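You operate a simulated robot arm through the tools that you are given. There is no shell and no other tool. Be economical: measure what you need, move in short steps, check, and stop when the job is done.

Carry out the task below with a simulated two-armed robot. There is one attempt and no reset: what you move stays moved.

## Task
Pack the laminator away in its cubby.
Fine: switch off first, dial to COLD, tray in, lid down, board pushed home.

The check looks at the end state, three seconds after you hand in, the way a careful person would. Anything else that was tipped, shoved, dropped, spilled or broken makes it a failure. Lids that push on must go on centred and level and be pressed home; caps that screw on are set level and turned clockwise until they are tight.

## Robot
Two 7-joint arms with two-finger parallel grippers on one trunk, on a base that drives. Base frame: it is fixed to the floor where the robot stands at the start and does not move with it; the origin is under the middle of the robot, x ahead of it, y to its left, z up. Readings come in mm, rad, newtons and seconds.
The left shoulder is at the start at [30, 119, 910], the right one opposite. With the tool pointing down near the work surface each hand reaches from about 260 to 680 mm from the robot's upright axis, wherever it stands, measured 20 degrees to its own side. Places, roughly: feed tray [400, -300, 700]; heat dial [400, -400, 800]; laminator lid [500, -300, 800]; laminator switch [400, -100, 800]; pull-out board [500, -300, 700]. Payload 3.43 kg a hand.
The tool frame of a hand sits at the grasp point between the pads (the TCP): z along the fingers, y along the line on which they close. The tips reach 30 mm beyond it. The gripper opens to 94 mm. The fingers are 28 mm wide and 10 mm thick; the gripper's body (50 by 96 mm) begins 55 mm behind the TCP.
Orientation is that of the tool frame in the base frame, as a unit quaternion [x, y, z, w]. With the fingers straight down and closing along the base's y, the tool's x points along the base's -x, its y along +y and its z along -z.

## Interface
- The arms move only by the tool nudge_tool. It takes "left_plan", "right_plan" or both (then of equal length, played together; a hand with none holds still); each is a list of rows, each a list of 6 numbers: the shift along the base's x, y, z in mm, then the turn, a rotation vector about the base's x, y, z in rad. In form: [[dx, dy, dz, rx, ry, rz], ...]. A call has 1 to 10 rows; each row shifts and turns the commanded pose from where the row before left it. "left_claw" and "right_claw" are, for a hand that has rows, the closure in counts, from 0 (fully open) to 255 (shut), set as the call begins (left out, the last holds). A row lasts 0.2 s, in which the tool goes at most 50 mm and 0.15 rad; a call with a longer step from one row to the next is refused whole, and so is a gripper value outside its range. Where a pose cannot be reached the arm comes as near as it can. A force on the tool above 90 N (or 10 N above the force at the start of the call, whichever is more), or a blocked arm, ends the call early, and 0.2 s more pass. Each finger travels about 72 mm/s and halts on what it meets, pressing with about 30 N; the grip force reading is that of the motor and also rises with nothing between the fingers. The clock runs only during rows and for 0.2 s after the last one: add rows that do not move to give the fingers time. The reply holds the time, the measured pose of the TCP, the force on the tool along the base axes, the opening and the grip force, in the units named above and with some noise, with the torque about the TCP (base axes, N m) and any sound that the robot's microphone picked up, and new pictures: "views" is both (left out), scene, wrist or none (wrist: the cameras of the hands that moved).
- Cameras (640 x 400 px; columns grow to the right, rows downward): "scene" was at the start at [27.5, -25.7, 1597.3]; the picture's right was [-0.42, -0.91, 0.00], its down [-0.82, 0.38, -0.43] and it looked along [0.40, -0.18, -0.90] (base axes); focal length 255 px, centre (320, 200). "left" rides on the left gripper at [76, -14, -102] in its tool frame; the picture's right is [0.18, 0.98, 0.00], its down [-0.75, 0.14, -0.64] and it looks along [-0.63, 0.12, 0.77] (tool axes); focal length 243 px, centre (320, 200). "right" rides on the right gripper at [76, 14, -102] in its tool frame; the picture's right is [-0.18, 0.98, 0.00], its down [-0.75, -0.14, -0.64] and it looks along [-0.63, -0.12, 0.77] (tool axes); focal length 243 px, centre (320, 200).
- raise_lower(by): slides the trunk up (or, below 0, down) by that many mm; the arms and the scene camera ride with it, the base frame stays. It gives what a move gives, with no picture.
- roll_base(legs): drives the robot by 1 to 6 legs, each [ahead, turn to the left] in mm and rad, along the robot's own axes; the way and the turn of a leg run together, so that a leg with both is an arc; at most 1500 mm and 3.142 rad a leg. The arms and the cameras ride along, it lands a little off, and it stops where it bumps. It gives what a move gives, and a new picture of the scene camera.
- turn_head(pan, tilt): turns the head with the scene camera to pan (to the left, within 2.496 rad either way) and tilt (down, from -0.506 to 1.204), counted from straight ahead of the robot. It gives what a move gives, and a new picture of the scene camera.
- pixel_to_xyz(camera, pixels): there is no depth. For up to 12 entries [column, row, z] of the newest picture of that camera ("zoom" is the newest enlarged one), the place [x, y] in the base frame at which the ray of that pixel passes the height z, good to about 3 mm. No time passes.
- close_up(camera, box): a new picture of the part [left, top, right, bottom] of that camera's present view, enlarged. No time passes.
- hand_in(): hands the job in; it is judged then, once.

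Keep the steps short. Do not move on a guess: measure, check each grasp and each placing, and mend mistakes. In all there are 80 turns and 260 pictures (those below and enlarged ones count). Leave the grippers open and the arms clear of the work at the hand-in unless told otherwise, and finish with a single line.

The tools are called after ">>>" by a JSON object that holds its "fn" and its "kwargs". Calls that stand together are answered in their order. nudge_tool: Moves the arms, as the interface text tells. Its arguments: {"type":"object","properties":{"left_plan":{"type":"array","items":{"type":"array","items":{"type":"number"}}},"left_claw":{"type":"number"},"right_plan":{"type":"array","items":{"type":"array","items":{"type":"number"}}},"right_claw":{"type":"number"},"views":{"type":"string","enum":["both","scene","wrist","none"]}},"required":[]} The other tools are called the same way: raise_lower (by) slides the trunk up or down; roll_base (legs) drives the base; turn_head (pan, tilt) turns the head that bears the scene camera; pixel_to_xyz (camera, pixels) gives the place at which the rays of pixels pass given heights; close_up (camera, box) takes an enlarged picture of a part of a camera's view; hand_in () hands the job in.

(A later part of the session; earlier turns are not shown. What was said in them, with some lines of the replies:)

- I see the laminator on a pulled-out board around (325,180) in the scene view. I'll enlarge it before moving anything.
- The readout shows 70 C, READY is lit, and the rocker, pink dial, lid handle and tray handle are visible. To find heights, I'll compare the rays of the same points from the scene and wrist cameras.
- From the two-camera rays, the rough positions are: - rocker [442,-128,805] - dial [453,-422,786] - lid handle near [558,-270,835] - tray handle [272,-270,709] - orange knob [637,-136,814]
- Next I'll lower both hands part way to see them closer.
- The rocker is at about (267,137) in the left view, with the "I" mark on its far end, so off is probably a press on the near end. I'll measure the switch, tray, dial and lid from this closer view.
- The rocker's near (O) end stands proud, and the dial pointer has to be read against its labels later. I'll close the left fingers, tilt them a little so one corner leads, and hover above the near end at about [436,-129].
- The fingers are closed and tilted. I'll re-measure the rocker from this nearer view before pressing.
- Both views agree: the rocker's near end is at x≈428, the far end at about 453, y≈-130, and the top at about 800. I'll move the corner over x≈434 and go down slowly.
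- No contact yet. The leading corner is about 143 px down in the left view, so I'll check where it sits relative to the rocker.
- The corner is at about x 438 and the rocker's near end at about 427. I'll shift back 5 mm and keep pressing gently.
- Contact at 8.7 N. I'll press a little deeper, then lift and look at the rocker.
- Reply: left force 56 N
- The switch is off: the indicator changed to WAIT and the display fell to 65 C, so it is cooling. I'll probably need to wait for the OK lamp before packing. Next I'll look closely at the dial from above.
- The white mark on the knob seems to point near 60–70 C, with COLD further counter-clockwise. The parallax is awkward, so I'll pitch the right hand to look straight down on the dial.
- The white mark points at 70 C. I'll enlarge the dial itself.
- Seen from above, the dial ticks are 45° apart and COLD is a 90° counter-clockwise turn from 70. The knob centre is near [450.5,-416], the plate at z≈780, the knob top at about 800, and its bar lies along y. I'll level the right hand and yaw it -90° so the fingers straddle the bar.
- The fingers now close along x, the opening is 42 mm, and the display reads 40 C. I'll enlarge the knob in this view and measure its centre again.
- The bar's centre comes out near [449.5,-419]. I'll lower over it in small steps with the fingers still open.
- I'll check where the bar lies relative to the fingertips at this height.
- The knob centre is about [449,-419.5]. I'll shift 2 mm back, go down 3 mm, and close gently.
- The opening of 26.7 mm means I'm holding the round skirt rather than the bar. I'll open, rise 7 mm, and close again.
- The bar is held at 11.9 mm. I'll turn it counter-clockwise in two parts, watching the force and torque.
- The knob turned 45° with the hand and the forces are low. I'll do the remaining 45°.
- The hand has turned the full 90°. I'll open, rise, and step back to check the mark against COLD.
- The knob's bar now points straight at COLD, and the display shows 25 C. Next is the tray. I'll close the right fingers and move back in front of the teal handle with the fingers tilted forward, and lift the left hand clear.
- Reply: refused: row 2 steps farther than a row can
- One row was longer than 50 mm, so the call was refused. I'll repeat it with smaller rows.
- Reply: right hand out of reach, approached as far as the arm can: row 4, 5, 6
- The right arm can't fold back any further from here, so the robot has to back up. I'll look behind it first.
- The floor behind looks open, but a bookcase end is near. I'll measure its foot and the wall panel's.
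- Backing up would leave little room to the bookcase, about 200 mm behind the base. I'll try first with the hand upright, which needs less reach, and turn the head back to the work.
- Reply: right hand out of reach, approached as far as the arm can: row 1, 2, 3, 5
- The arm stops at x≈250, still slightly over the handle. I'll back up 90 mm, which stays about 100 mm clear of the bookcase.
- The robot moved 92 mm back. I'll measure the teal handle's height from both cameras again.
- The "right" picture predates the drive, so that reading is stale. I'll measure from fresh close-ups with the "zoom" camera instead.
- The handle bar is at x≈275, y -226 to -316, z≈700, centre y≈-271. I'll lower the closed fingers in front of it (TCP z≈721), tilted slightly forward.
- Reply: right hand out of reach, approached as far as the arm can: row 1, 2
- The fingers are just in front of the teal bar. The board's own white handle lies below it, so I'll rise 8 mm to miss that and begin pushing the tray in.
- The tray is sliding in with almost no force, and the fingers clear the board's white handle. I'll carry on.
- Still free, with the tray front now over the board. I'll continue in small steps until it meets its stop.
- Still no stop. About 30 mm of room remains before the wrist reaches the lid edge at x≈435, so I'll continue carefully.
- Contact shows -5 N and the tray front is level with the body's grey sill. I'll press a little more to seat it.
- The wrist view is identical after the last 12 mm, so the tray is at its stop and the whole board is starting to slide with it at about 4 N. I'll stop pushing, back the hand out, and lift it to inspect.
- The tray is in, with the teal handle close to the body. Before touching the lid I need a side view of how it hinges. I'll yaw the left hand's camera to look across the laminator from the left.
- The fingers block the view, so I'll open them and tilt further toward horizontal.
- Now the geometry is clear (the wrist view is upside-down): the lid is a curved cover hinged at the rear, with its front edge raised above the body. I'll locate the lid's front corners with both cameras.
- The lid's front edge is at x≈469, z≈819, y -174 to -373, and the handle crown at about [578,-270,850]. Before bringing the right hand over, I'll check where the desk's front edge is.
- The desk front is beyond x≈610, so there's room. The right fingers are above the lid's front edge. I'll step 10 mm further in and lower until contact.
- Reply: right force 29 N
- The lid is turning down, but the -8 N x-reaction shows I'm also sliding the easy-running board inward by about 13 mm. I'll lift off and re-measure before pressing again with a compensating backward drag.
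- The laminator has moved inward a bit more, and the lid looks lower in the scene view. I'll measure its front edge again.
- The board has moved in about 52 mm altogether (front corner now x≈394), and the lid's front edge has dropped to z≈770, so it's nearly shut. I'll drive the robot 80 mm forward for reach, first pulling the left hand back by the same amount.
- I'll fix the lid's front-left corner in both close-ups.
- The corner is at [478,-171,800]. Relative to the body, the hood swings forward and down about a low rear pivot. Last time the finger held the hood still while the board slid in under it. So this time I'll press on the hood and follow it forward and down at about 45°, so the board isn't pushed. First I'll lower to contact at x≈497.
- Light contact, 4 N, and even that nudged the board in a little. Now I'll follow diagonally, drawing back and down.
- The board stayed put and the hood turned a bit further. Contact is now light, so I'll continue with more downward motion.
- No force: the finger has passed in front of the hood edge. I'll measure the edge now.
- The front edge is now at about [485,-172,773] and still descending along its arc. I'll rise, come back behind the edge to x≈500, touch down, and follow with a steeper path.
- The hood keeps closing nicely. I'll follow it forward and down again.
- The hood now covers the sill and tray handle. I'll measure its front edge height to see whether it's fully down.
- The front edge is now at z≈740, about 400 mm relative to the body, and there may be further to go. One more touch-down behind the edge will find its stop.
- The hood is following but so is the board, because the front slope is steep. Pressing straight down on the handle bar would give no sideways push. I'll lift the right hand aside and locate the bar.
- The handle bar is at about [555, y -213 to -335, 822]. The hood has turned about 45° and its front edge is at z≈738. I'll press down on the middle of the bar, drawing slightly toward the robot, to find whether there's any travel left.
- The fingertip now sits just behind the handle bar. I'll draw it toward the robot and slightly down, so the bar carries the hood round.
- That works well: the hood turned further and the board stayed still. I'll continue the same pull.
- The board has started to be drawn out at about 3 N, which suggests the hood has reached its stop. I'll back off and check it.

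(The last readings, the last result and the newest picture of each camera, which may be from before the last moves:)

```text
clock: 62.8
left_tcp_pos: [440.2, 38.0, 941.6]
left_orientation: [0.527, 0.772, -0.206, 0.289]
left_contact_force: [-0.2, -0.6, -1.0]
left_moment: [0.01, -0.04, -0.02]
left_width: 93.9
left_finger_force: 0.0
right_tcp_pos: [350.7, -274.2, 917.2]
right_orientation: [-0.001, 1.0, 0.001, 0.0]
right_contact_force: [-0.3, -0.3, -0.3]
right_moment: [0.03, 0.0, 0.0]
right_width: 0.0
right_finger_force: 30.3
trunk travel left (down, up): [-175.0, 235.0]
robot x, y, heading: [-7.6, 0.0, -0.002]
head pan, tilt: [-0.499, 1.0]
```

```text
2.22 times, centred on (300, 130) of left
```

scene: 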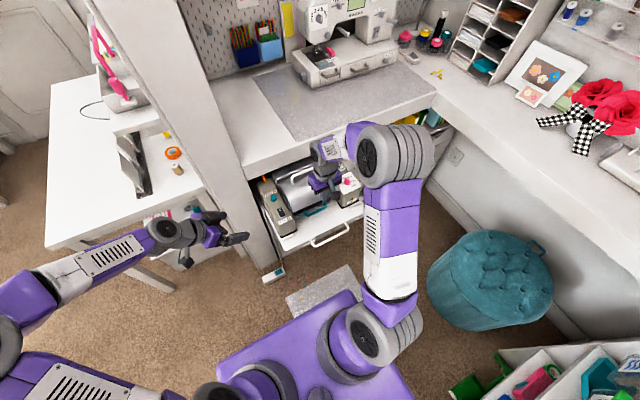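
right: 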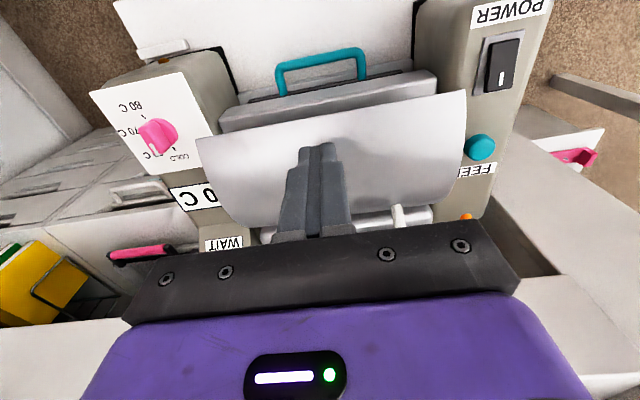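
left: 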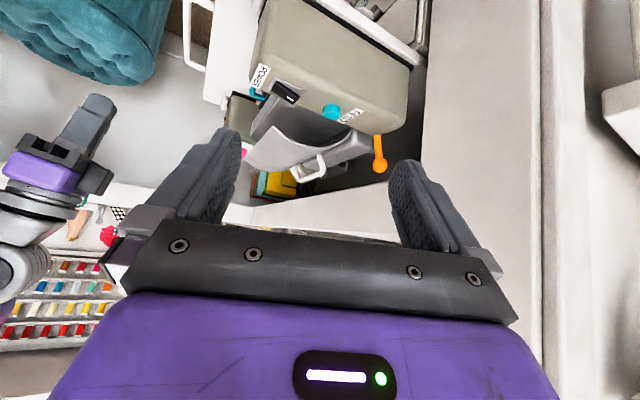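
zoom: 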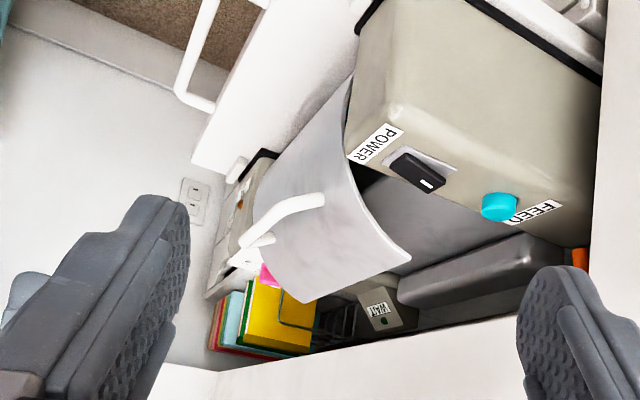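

>>> {"fn": "pixel_to_xyz", "kwargs": {"camera": "zoom", "pixels": [[345, 82, 700], [345, 82, 720], [345, 82, 740], [410, 258, 820], [410, 258, 840], [320, 200, 780], [320, 200, 800], [425, 170, 800]]}}

>>> {"fn": "close_up", "kwargs": {"camera": "right", "box": [160, 40, 480, 240]}}

>>> {"fn": "pixel_to_xyz", "kwargs": {"camera": "zoom", "pixels": [[490, 280, 690], [490, 280, 710], [490, 280, 730], [458, 362, 780], [458, 362, 800], [458, 362, 820], [597, 168, 690], [108, 248, 690]]}}

>>> {"fn": "close_up", "kwargs": {"camera": "scene", "box": [260, 140, 370, 230]}}

>>> {"fn": "pixel_to_xyz", "kwargs": {"camera": "zoom", "pixels": [[213, 336, 690], [213, 336, 710], [213, 336, 730], [170, 207, 820], [170, 207, 840], [252, 265, 800], [252, 265, 820], [145, 275, 800], [200, 378, 690], [5, 150, 860]]}}

```text
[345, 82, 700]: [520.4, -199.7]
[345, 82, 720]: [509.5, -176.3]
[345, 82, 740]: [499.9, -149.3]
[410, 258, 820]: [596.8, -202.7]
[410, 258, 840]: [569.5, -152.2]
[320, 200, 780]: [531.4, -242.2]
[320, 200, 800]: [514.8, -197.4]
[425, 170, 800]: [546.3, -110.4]
```

```text
2.00 times, centred on (320, 140) of right
```

zoom: 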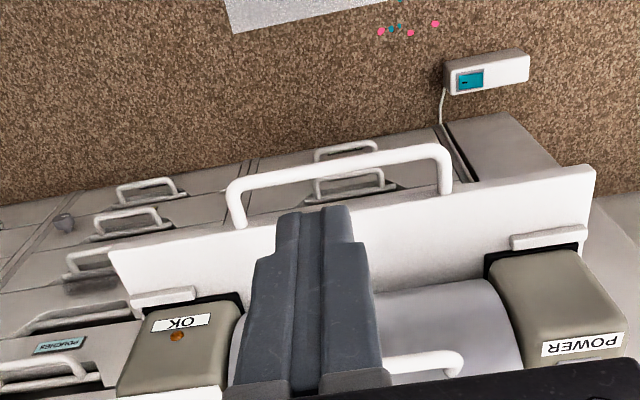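

```text
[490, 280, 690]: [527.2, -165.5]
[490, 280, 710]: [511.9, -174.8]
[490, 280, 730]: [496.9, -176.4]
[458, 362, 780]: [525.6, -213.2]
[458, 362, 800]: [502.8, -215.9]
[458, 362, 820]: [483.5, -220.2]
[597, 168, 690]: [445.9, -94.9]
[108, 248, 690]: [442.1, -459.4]
```

```text
4.44 times, centred on (315, 185) of scene
```

zoom: 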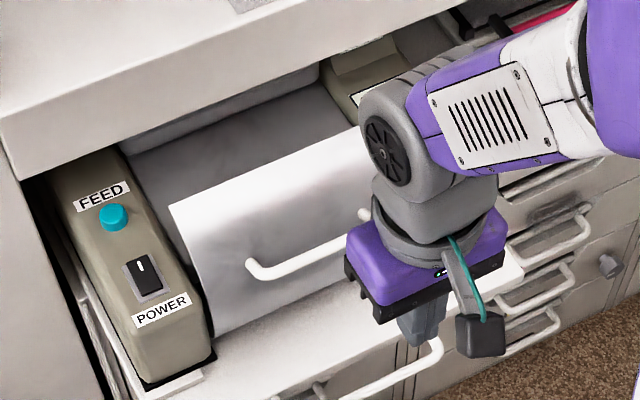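

```text
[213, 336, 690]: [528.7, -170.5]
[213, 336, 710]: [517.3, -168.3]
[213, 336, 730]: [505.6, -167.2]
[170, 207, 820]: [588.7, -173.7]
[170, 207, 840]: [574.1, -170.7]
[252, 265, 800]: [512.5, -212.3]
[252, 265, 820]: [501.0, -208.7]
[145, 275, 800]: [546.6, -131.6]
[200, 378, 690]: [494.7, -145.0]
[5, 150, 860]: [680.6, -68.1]
```

All three views agree: the hood's front edge is at about z≈712, close to the board, and the handle bar is now at [506,-274,802]. To be sure the hood is at its stop, I'll press straight down on the bar and watch.

>>> {"fn": "nudge_tool", "kwargs": {"right_plan": [[50, 0, 0, 0, 0, 0], [50, 0, 0, 0, 0, 0], [50, 0, -20, 0, 0, 0], [4, 0, -35, 0, 0, 0], [0, 0, -15, 0, 0, 0], [0, 0, -6, 0, 0, 0], [0, 0, -5, 0, 0, 0], [-1, 0, -4, 0, 0, 0]], "views": "none"}}

>>> {"fn": "close_up", "kwargs": {"camera": "left", "box": [160, 40, 440, 220]}}

```text
refused: row 3 steps farther than a row can; nothing moved
```

```text
2.22 times, centred on (300, 130) of left
```

zoom: 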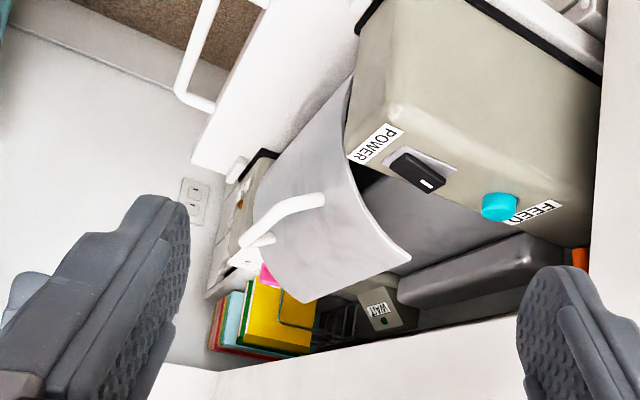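

A row was too long again, so I'll resend with shorter rows.

>>> {"fn": "nudge_tool", "kwargs": {"right_plan": [[48, 0, 0, 0, 0, 0], [48, 0, 0, 0, 0, 0], [40, 0, -20, 0, 0, 0], [18, 0, -30, 0, 0, 0], [0, 0, -18, 0, 0, 0], [0, 0, -8, 0, 0, 0], [0, 0, -5, 0, 0, 0], [-1, 0, -4, 0, 0, 0]], "views": "none"}}

>>> {"fn": "close_up", "kwargs": {"camera": "left", "box": [160, 40, 440, 220]}}

```text
clock: 64.6
left_tcp_pos: [436.9, 40.3, 943.5]
left_orientation: [0.527, 0.771, -0.205, 0.291]
left_contact_force: [0.5, -0.3, -0.2]
left_moment: [-0.01, -0.01, -0.03]
left_width: 93.9
left_finger_force: 0.1
right_tcp_pos: [506.4, -273.7, 841.8]
right_orientation: [-0.001, 1.0, -0.002, 0.012]
right_contact_force: [-1.5, -2.8, 73.6]
right_moment: [-0.09, 0.97, 0.62]
right_width: 0.1
right_finger_force: 30.2
trunk travel left (down, up): [-175.0, 235.0]
robot x, y, heading: [-9.5, -0.7, -0.005]
head pan, tilt: [-0.499, 1.0]
```

```text
2.22 times, centred on (300, 130) of left
```

zoom: 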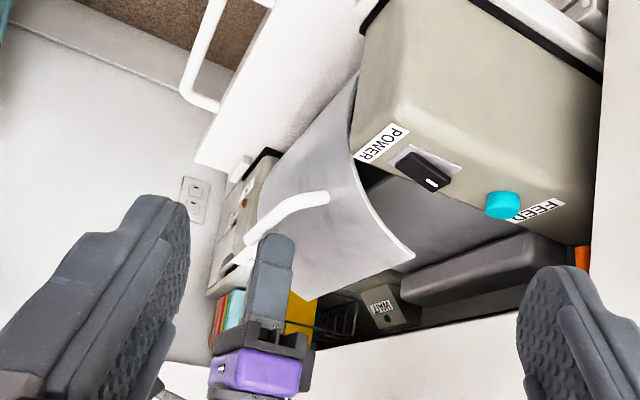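

73 N straight down and the hood doesn't move, so the lid is fully down. I'll lift off, back out, and measure the board's white handle for the final push.

>>> {"fn": "nudge_tool", "kwargs": {"right_plan": [[0, 0, 15, 0, 0, 0], [-10, 0, 45, 0, 0, 0], [-45, 0, 10, 0, 0, 0], [-48, 0, 0, 0, 0, 0], [-48, 0, 0, 0, 0, 0], [-48, 0, 0, 0, 0, 0]], "views": "none"}}

>>> {"fn": "close_up", "kwargs": {"camera": "scene", "box": [260, 140, 380, 250]}}

>>> {"fn": "close_up", "kwargs": {"camera": "right", "box": [160, 40, 480, 240]}}

```text
clock: 66.0
left_tcp_pos: [440.2, 37.9, 942.1]
left_orientation: [0.527, 0.773, -0.205, 0.288]
left_contact_force: [-0.8, -0.1, 0.3]
left_moment: [0.0, -0.03, 0.03]
left_width: 94.0
left_finger_force: 0.1
right_tcp_pos: [304.3, -273.9, 899.7]
right_orientation: [0.0, 1.0, 0.002, 0.0]
right_contact_force: [-0.1, -0.1, 0.2]
right_moment: [-0.02, -0.02, 0.03]
right_width: 0.0
right_finger_force: 29.9
trunk travel left (down, up): [-175.0, 235.0]
robot x, y, heading: [-9.7, 3.2, 0.005]
head pan, tilt: [-0.499, 1.0]
```

```text
3.64 times, centred on (320, 195) of scene
```

zoom: 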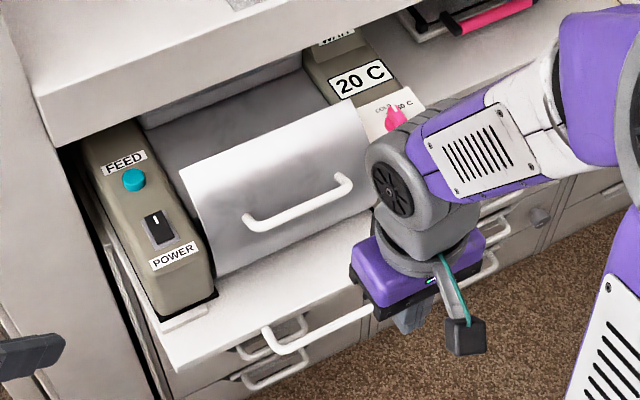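

```text
2.00 times, centred on (320, 140) of right
```

zoom: 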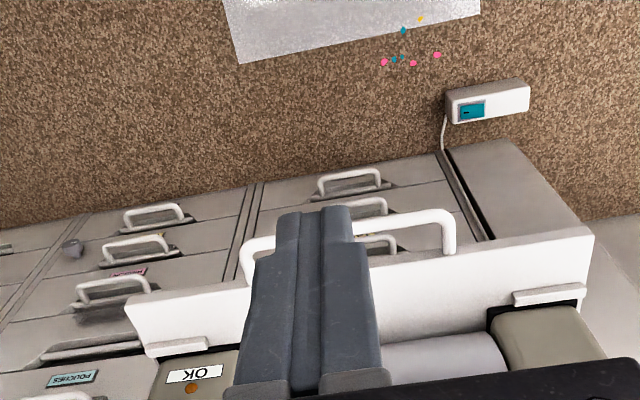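

>>> {"fn": "pixel_to_xyz", "kwargs": {"camera": "zoom", "pixels": [[448, 214, 660], [448, 214, 680], [448, 214, 700], [592, 230, 680], [592, 230, 700], [360, 220, 680], [385, 150, 660], [385, 150, 300]]}}

>>> {"fn": "close_up", "kwargs": {"camera": "scene", "box": [260, 140, 380, 250]}}

>>> {"fn": "pixel_to_xyz", "kwargs": {"camera": "zoom", "pixels": [[266, 338, 660], [266, 338, 680], [266, 338, 700], [177, 368, 680], [177, 368, 700], [40, 110, 880], [68, 145, 840], [60, 150, 800]]}}

```text
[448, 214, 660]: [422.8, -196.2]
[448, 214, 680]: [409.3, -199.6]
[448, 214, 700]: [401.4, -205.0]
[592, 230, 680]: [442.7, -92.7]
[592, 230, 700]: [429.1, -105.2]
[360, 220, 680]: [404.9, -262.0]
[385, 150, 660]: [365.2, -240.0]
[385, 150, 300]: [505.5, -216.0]
```

```text
3.64 times, centred on (320, 195) of scene
```

zoom: 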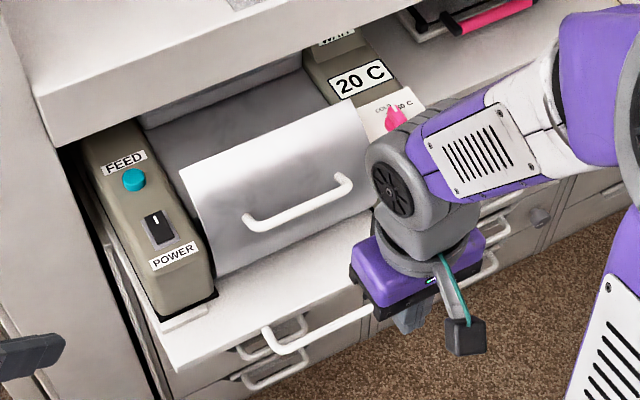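

```text
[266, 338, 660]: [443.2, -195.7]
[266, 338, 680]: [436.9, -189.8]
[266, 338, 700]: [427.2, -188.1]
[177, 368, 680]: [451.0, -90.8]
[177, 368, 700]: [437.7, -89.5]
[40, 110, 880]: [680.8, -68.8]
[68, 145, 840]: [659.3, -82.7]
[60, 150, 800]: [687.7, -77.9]
```

The board's front edge is at x≈445, z≈682, and its handle reaches out to about x≈405–430 at its level or below. I'll lower the closed fingers in front at x≈350, TCP z≈680, so they push whichever they meet first, on the centreline y≈-275.

>>> {"fn": "nudge_tool", "kwargs": {"right_plan": [[20, 0, -40, 0, 0, 0], [15, -1, -45, 0, 0, 0], [10, 0, -45, 0, 0, 0], [0, 0, -45, 0, 0, 0], [0, 0, -45, 0, 0, 0]], "views": "both"}}

>>> {"fn": "close_up", "kwargs": {"camera": "right", "box": [160, 40, 480, 240]}}

```text
clock: 67.2
left_tcp_pos: [441.5, 38.0, 941.5]
left_orientation: [0.528, 0.772, -0.206, 0.287]
left_contact_force: [0.7, 0.3, -0.6]
left_moment: [0.03, 0.02, -0.01]
left_width: 93.9
left_finger_force: 0.1
right_tcp_pos: [351.9, -276.2, 681.2]
right_orientation: [0.0, 1.0, 0.001, 0.0]
right_contact_force: [-0.3, -0.3, 0.1]
right_moment: [0.01, -0.03, 0.0]
right_width: 0.0
right_finger_force: 29.1
trunk travel left (down, up): [-175.0, 235.0]
robot x, y, heading: [-9.2, -0.8, -0.001]
head pan, tilt: [-0.499, 1.0]
```

scene: 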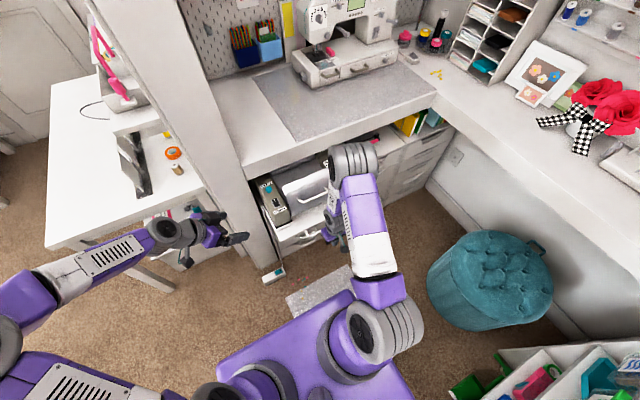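
right: 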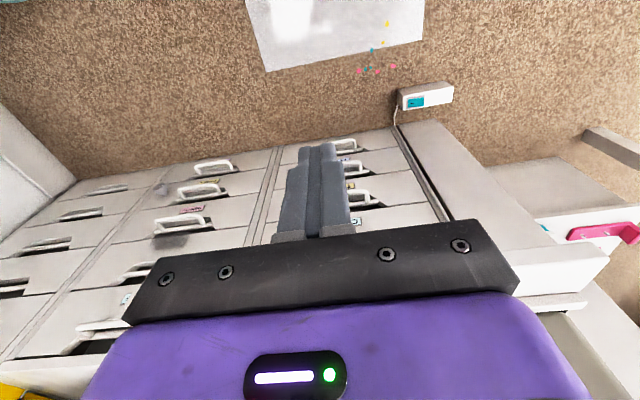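

```text
2.00 times, centred on (320, 140) of right
```

zoom: 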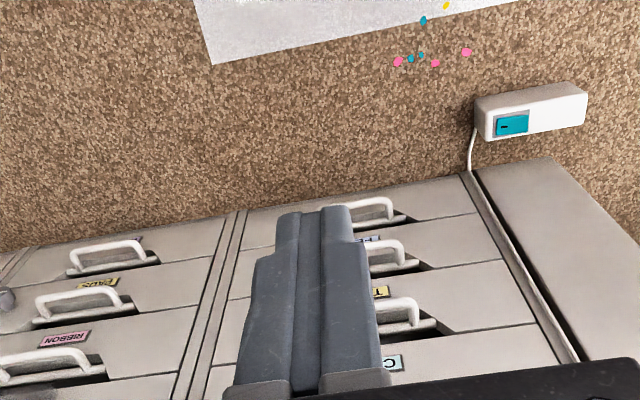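

The hand is in place. I'll raise it 6 mm to stay clear of the drawer handles below and push inward in measured steps.

>>> {"fn": "nudge_tool", "kwargs": {"right_plan": [[0, 0, 6, 0, 0, 0], [15, 0, 0, 0, 0, 0], [15, 0, 0, 0, 0, 0], [15, 0, 0, 0, 0, 0], [15, 0, 0, 0, 0, 0], [15, 0, 0, 0, 0, 0], [15, 0, 0, 0, 0, 0]], "views": "wrist"}}

>>> {"fn": "close_up", "kwargs": {"camera": "scene", "box": [250, 140, 380, 250]}}

>>> {"fn": "close_up", "kwargs": {"camera": "left", "box": [160, 0, 480, 220]}}

```text
clock: 68.8
left_tcp_pos: [440.6, 38.5, 941.7]
left_orientation: [0.527, 0.773, -0.206, 0.288]
left_contact_force: [-0.2, 0.4, -0.3]
left_moment: [0.05, 0.01, -0.01]
left_width: 93.9
left_finger_force: 0.2
right_tcp_pos: [442.3, -274.0, 687.5]
right_orientation: [-0.001, 1.0, 0.001, 0.001]
right_contact_force: [-0.5, 0.4, 0.5]
right_moment: [0.03, 0.03, 0.02]
right_width: 0.0
right_finger_force: 29.5
trunk travel left (down, up): [-175.0, 235.0]
robot x, y, heading: [-10.2, 1.7, 0.004]
head pan, tilt: [-0.499, 1.0]
```

right: 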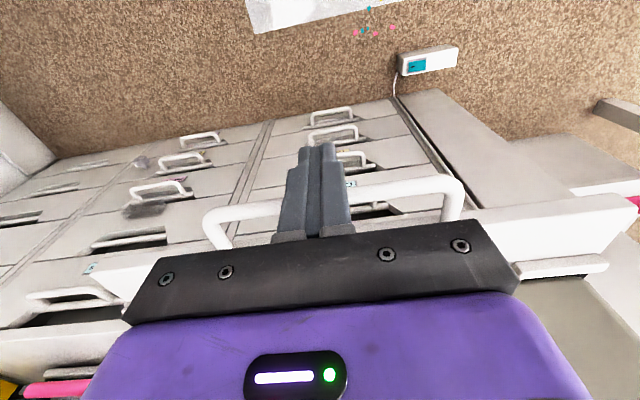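

```text
3.64 times, centred on (315, 195) of scene
```

zoom: 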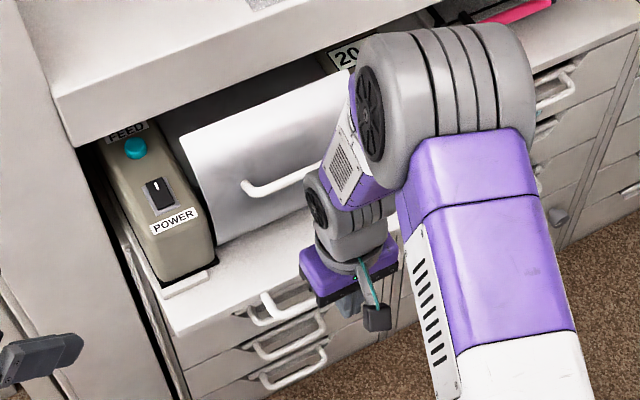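

```text
1.82 times, centred on (320, 110) of left
```

zoom: 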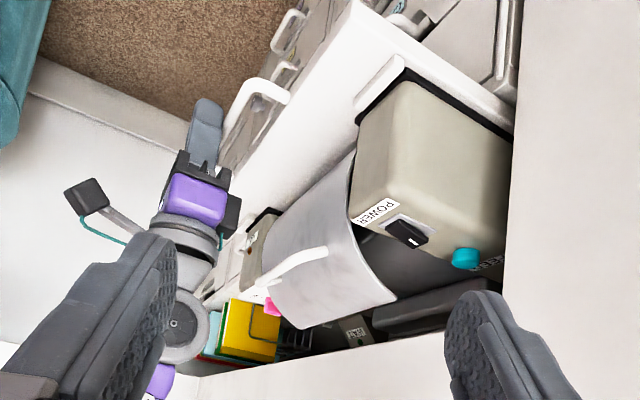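

The fingers are on the white handle bar and the board rolls in freely. I'll continue.

>>> {"fn": "nudge_tool", "kwargs": {"right_plan": [[12, 0, 0, 0, 0, 0], [12, 0, 0, 0, 0, 0], [12, 0, 0, 0, 0, 0], [12, 0, 0, 0, 0, 0], [12, 0, 0, 0, 0, 0]], "views": "wrist"}}

>>> {"fn": "close_up", "kwargs": {"camera": "scene", "box": [250, 140, 380, 250]}}

>>> {"fn": "close_up", "kwargs": {"camera": "left", "box": [160, 0, 480, 220]}}

```text
clock: 70.0
left_tcp_pos: [441.5, 37.7, 941.6]
left_orientation: [0.527, 0.772, -0.206, 0.289]
left_contact_force: [-0.1, 0.6, -0.1]
left_moment: [-0.03, -0.03, 0.01]
left_width: 94.2
left_finger_force: 0.1
right_tcp_pos: [503.0, -275.1, 688.0]
right_orientation: [-0.002, 1.0, -0.001, 0.0]
right_contact_force: [-1.3, -0.1, -0.4]
right_moment: [0.04, -0.01, -0.01]
right_width: 0.0
right_finger_force: 29.7
trunk travel left (down, up): [-175.0, 235.0]
robot x, y, heading: [-9.5, 0.9, 0.001]
head pan, tilt: [-0.499, 1.0]
```

right: 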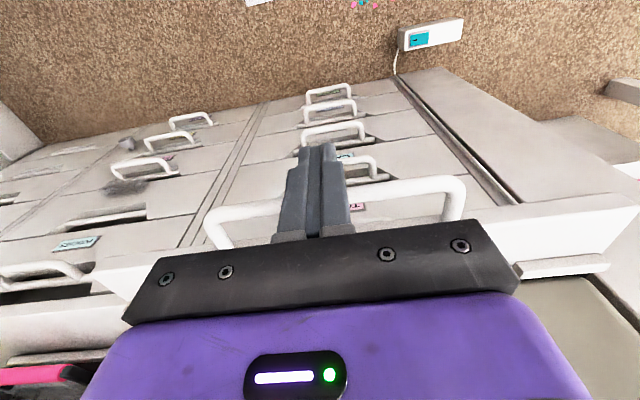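

```text
3.64 times, centred on (315, 195) of scene
```

zoom: 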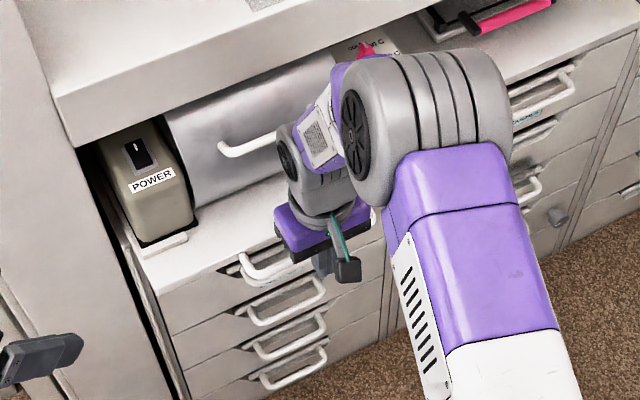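

```text
1.82 times, centred on (320, 110) of left
```

zoom: 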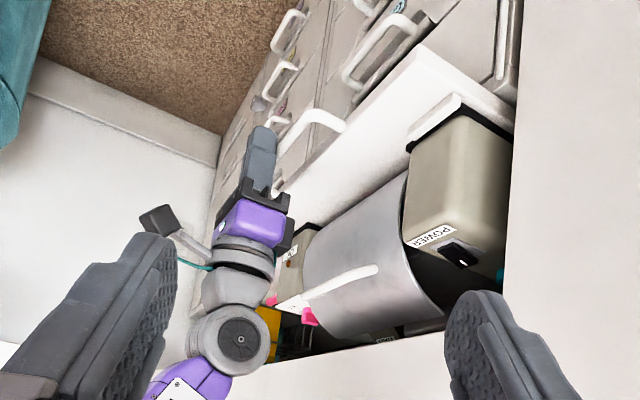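

Still free and clear of the desk. I'll continue toward the stop.

>>> {"fn": "nudge_tool", "kwargs": {"right_plan": [[10, 0, 0, 0, 0, 0], [10, 0, 0, 0, 0, 0], [10, 0, 0, 0, 0, 0], [8, 0, 0, 0, 0, 0]], "views": "none"}}

>>> {"fn": "close_up", "kwargs": {"camera": "scene", "box": [250, 140, 380, 250]}}

>>> {"fn": "close_up", "kwargs": {"camera": "left", "box": [160, 0, 480, 220]}}

```text
clock: 71.0
left_tcp_pos: [441.7, 38.5, 941.5]
left_orientation: [0.527, 0.773, -0.206, 0.288]
left_contact_force: [-0.3, 0.6, 0.6]
left_moment: [-0.04, -0.02, 0.02]
left_width: 94.0
left_finger_force: 0.0
right_tcp_pos: [539.3, -276.0, 686.8]
right_orientation: [-0.001, 1.0, 0.001, -0.001]
right_contact_force: [-1.8, -0.3, -1.6]
right_moment: [0.0, 0.05, 0.02]
right_width: 0.0
right_finger_force: 30.6
trunk travel left (down, up): [-175.0, 235.0]
robot x, y, heading: [-12.3, 0.8, -0.001]
head pan, tilt: [-0.499, 1.0]
```

```text
3.64 times, centred on (315, 195) of scene
```

zoom: 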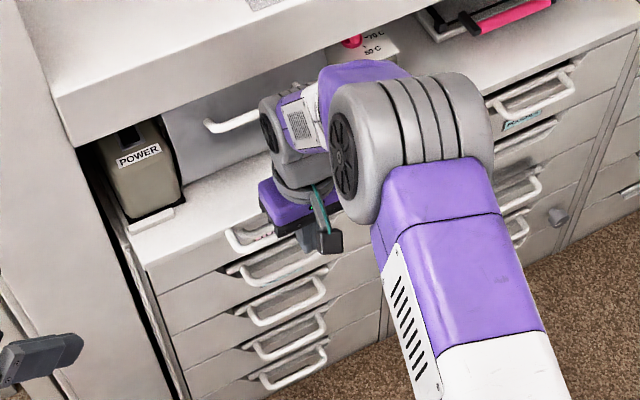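

```text
1.82 times, centred on (320, 110) of left
```

zoom: 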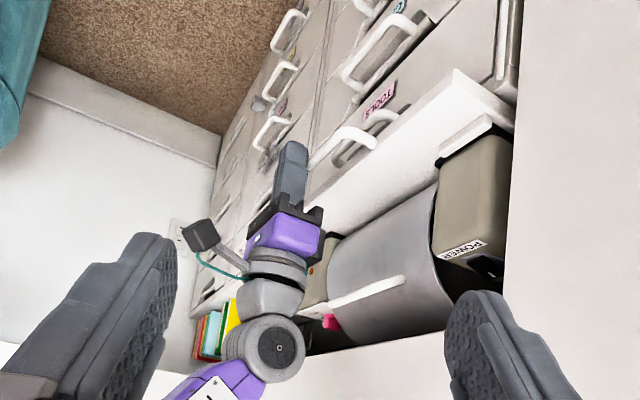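

The board front is nearing the drawer fronts. I'll proceed in smaller steps until it stops.

>>> {"fn": "nudge_tool", "kwargs": {"right_plan": [[8, 0, 0, 0, 0, 0], [8, 0, 0, 0, 0, 0], [6, 0, 0, 0, 0, 0], [6, 0, 0, 0, 0, 0]], "views": "none"}}

>>> {"fn": "close_up", "kwargs": {"camera": "scene", "box": [250, 140, 380, 250]}}

>>> {"fn": "close_up", "kwargs": {"camera": "left", "box": [160, 0, 480, 220]}}

```text
clock: 72.0
left_tcp_pos: [441.9, 37.4, 941.5]
left_orientation: [0.527, 0.772, -0.207, 0.289]
left_contact_force: [0.1, -0.2, 0.7]
left_moment: [-0.02, -0.03, -0.02]
left_width: 93.9
left_finger_force: 0.0
right_tcp_pos: [566.9, -274.6, 685.6]
right_orientation: [0.0, 1.0, 0.002, -0.001]
right_contact_force: [-1.3, -0.8, -0.4]
right_moment: [-0.02, 0.02, -0.03]
right_width: 0.1
right_finger_force: 29.8
trunk travel left (down, up): [-175.0, 235.0]
robot x, y, heading: [-9.1, -3.2, 0.004]
head pan, tilt: [-0.499, 1.0]
```

```text
3.64 times, centred on (315, 195) of scene
```

zoom: 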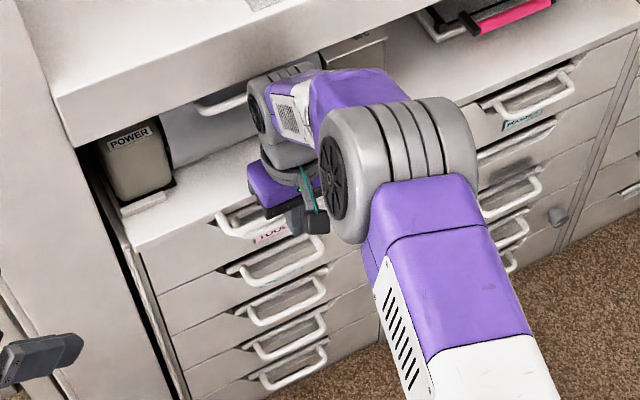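

```text
1.82 times, centred on (320, 110) of left
```

zoom: 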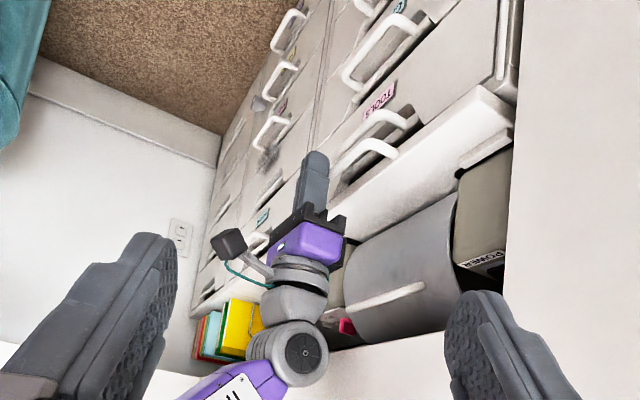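

Before going on, I'll back off slightly and tilt the fingers forward so the wrist keeps clear of the desk edge, then resume.

>>> {"fn": "nudge_tool", "kwargs": {"right_plan": [[-12, 0, 0, 0, 0, 0], [-6, 0, 2, 0, -0.12, 0], [-4, 0, 2, 0, -0.12, 0], [-2, 0, 2, 0, -0.12, 0], [8, 0, 0, 0, 0, 0], [8, 0, 0, 0, 0, 0]], "views": "both"}}

>>> {"fn": "close_up", "kwargs": {"camera": "left", "box": [160, 0, 480, 220]}}

>>> {"fn": "close_up", "kwargs": {"camera": "right", "box": [120, 80, 560, 250]}}

```text
clock: 73.4
left_tcp_pos: [441.2, 38.7, 940.8]
left_orientation: [0.528, 0.772, -0.207, 0.288]
left_contact_force: [-0.2, 0.7, -0.5]
left_moment: [0.01, 0.01, 0.02]
left_width: 93.7
left_finger_force: 0.1
right_tcp_pos: [558.6, -275.0, 692.1]
right_orientation: [-0.002, 0.984, 0.0, 0.178]
right_contact_force: [-0.6, 0.1, -0.3]
right_moment: [0.01, 0.02, -0.01]
right_width: 0.1
right_finger_force: 29.8
trunk travel left (down, up): [-175.0, 235.0]
robot x, y, heading: [-9.0, -1.4, -0.004]
head pan, tilt: [-0.499, 1.0]
```

scene: 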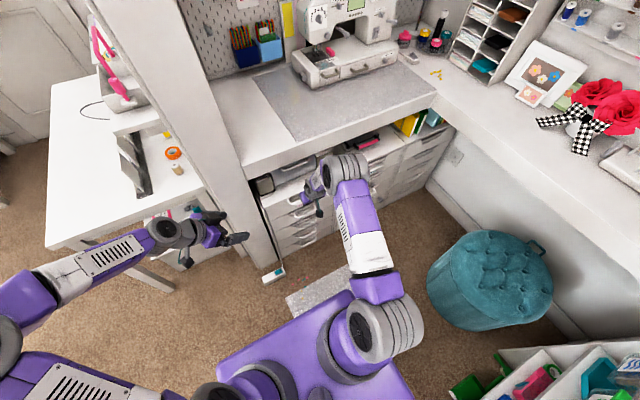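
right: 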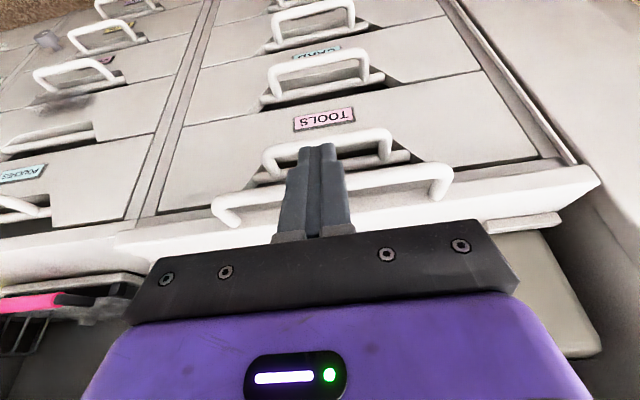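

```text
1.82 times, centred on (320, 110) of left
```

zoom: 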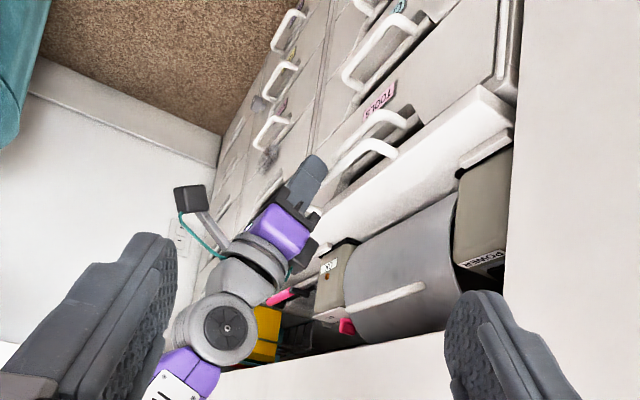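

```text
1.45 times, centred on (340, 165) of right
```

zoom: 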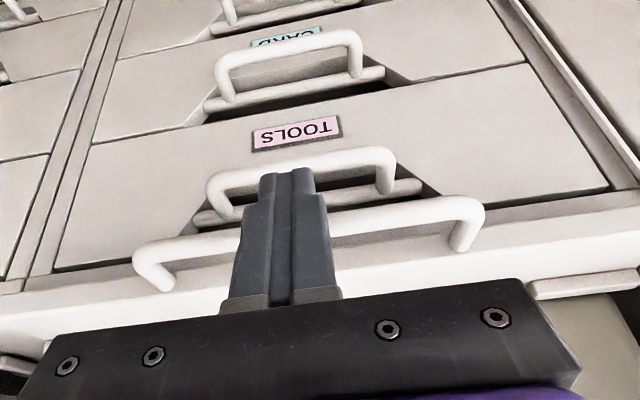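

The wrist now has room and the fingers are still behind the white bar. I'll push on in small steps.

>>> {"fn": "nudge_tool", "kwargs": {"right_plan": [[6, 0, 0, 0, 0, 0], [6, 0, 0, 0, 0, 0], [6, 0, 0, 0, 0, 0], [6, 0, 0, 0, 0, 0], [6, 0, 0, 0, 0, 0]], "views": "none"}}

>>> {"fn": "close_up", "kwargs": {"camera": "left", "box": [160, 0, 480, 220]}}

>>> {"fn": "close_up", "kwargs": {"camera": "right", "box": [120, 80, 560, 250]}}

```text
clock: 74.6
left_tcp_pos: [439.8, 36.6, 942.4]
left_orientation: [0.528, 0.772, -0.205, 0.289]
left_contact_force: [-0.1, -1.1, -0.3]
left_moment: [0.03, -0.01, -0.03]
left_width: 93.9
left_finger_force: 0.1
right_tcp_pos: [585.2, -275.0, 689.9]
right_orientation: [-0.001, 0.985, 0.001, 0.173]
right_contact_force: [-18.8, 1.5, 0.4]
right_moment: [0.03, 0.37, 0.04]
right_width: 0.1
right_finger_force: 29.8
trunk travel left (down, up): [-175.0, 235.0]
robot x, y, heading: [-9.1, 0.7, -0.003]
head pan, tilt: [-0.499, 1.0]
```

```text
1.82 times, centred on (320, 110) of left
```

zoom: 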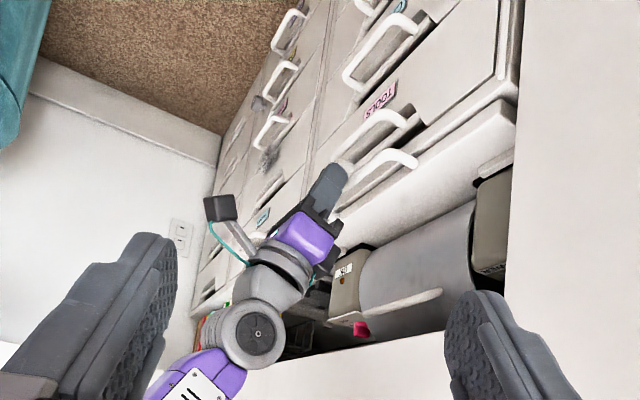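

```text
1.45 times, centred on (340, 165) of right
5 turns are left
```

zoom: 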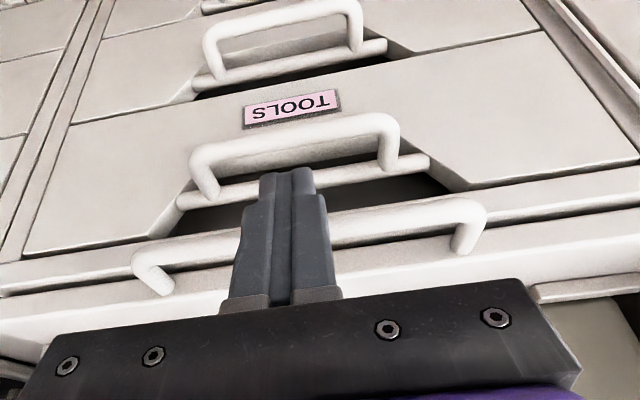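

The force jumped to -19 N, so the board is at or very near its stop. I'll press a bit more to seat it and look.

>>> {"fn": "nudge_tool", "kwargs": {"right_plan": [[5, 0, 1, 0, 0, 0], [5, 0, 1, 0, 0, 0], [4, 0, 0, 0, 0, 0]], "views": "none"}}

>>> {"fn": "close_up", "kwargs": {"camera": "right", "box": [120, 80, 560, 250]}}

>>> {"fn": "close_up", "kwargs": {"camera": "left", "box": [160, 0, 480, 220]}}

```text
clock: 75.4
left_tcp_pos: [437.8, 39.2, 943.2]
left_orientation: [0.527, 0.772, -0.204, 0.291]
left_contact_force: [-0.1, 0.4, 0.6]
left_moment: [0.02, 0.05, 0.0]
left_width: 93.8
left_finger_force: 0.1
right_tcp_pos: [585.8, -275.3, 687.9]
right_orientation: [0.0, 0.987, 0.002, 0.159]
right_contact_force: [-62.9, -4.0, 1.6]
right_moment: [-0.13, 1.01, -0.11]
right_width: 0.2
right_finger_force: 29.8
trunk travel left (down, up): [-175.0, 235.0]
robot x, y, heading: [-12.1, 0.0, -0.007]
head pan, tilt: [-0.499, 1.0]
```

```text
1.45 times, centred on (340, 165) of right
```

zoom: 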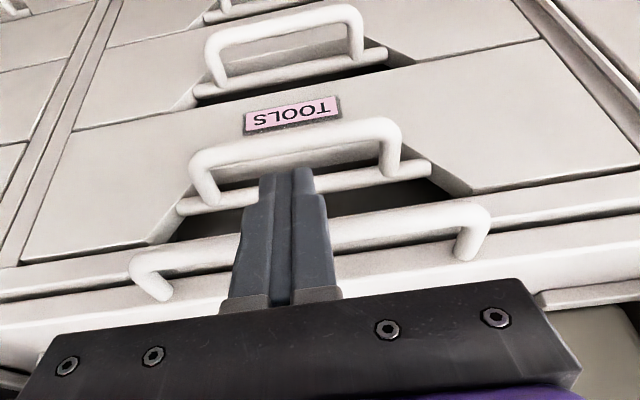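

```text
1.82 times, centred on (320, 110) of left
4 turns are left
```

zoom: 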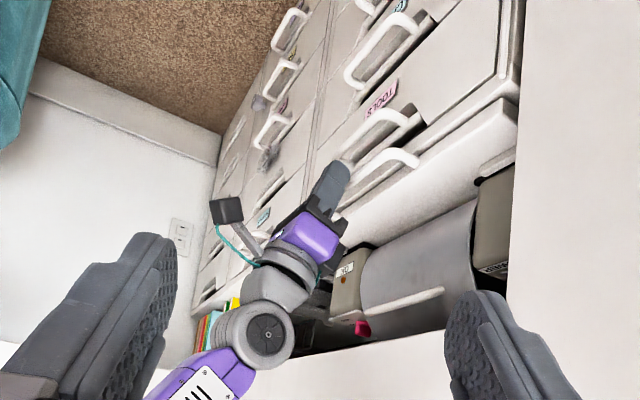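

63 N with no movement: the board is home and its front is in line with the drawer fronts. I'll withdraw the right hand straight back, open it, and draw the left hand away too, then check.

>>> {"fn": "nudge_tool", "kwargs": {"right_plan": [[-20, 0, 0, 0, 0, 0], [-45, 0, 0, 0, 0, 0], [-45, 0, 0, 0, 0, 0], [-45, 0, 5, 0, 0.12, 0], [-30, 0, 35, 0, 0.12, 0], [-10, 0, 45, 0, 0.12, 0], [0, 0, 45, 0, 0, 0]], "left_plan": [[0, 0, 0, 0, 0, 0], [-20, 10, 20, 0, 0, 0], [-20, 10, 20, 0, 0, 0], [-20, 10, 10, 0, 0, 0], [0, 0, 0, 0, 0, 0], [0, 0, 0, 0, 0, 0], [0, 0, 0, 0, 0, 0]], "views": "both"}}

>>> {"fn": "nudge_tool", "kwargs": {"right_plan": [[0, 0, 0, 0, 0, 0], [0, -20, 20, 0, 0, 0], [0, -20, 20, 0, 0, 0], [0, 0, 0, 0, 0, 0]], "right_claw": 0, "views": "scene"}}

>>> {"fn": "close_up", "kwargs": {"camera": "scene", "box": [240, 130, 400, 260]}}

>>> {"fn": "close_up", "kwargs": {"camera": "right", "box": [120, 40, 560, 240]}}

>>> {"fn": "close_up", "kwargs": {"camera": "left", "box": [160, 0, 480, 220]}}

```text
clock: 77.0
left_tcp_pos: [380.9, 67.5, 992.2]
left_orientation: [0.527, 0.772, -0.206, 0.289]
left_contact_force: [0.7, 0.9, 0.0]
left_moment: [0.0, 0.01, 0.0]
left_width: 94.2
left_finger_force: 0.1
right_tcp_pos: [405.4, -275.3, 825.1]
right_orientation: [-0.001, 1.0, 0.002, -0.002]
right_contact_force: [0.4, 0.1, 0.1]
right_moment: [0.0, 0.0, -0.01]
right_width: 0.1
right_finger_force: 30.3
trunk travel left (down, up): [-175.0, 235.0]
robot x, y, heading: [-10.5, 1.6, -0.001]
head pan, tilt: [-0.499, 1.0]
```

scene: 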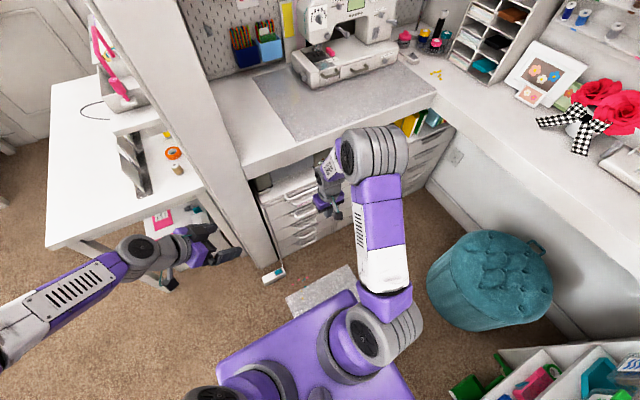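
right: 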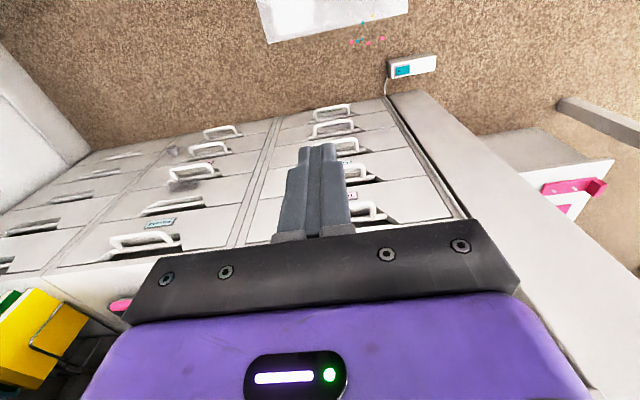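
left: 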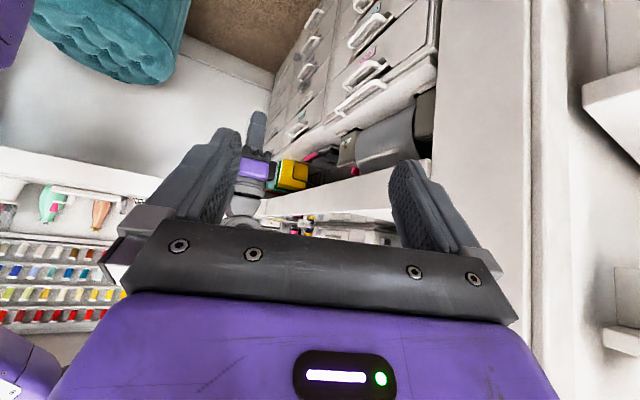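

```text
clock: 78.0
left_tcp_pos: [381.3, 66.9, 991.8]
left_orientation: [0.528, 0.772, -0.207, 0.288]
left_contact_force: [-0.8, -0.2, 0.0]
left_moment: [0.01, 0.0, 0.02]
left_width: 93.7
left_finger_force: 0.1
right_tcp_pos: [408.5, -314.6, 866.8]
right_orientation: [-0.001, 1.0, 0.001, -0.001]
right_contact_force: [0.0, -0.5, -0.1]
right_moment: [-0.01, 0.0, 0.0]
right_width: 94.3
right_finger_force: 0.0
trunk travel left (down, up): [-175.0, 235.0]
robot x, y, heading: [-13.3, -2.4, -0.0]
head pan, tilt: [-0.499, 1.0]
```

scene: 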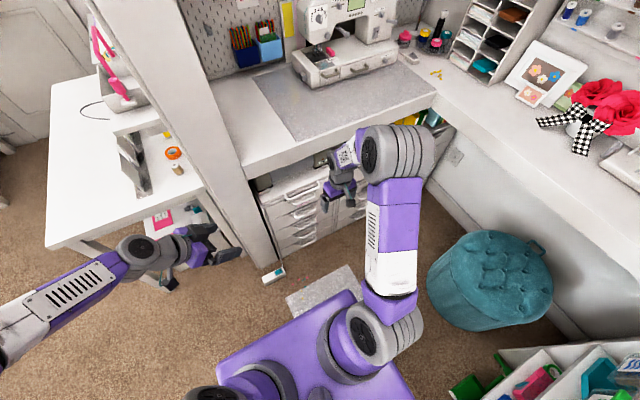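

```text
3.08 times, centred on (320, 195) of scene
```

zoom: 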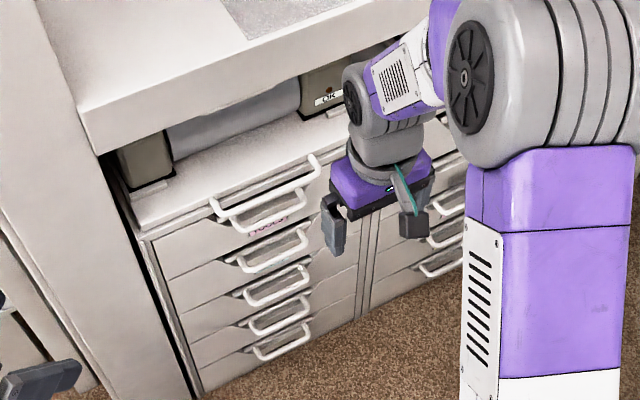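

```text
1.45 times, centred on (340, 140) of right
```

zoom: 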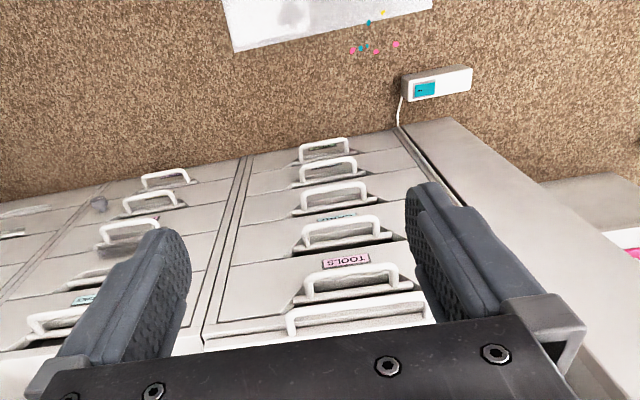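

```text
1.82 times, centred on (320, 110) of left
3 turns are left
```

zoom: 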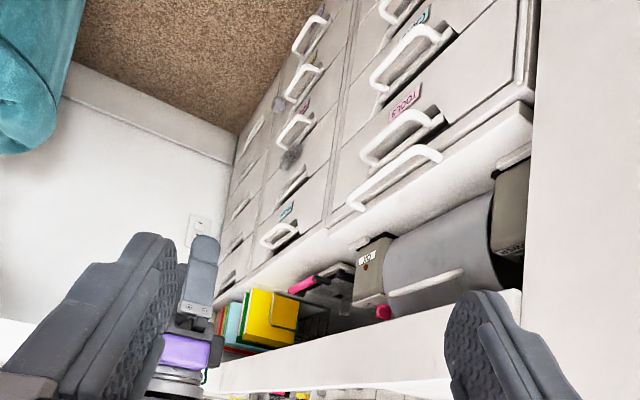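

The board's front now lines up with the neighbouring shelf edge. The laminator sits inside the cubby with its lid down and tray in, nothing else was disturbed, and both grippers are open and clear. Handing in.

>>> {"fn": "hand_in", "kwargs": {}}

```text
The job is handed in.
```

The laminator is packed away and the job is handed in: switch off, dial at COLD, tray in, lid down, board pushed home to its stop.
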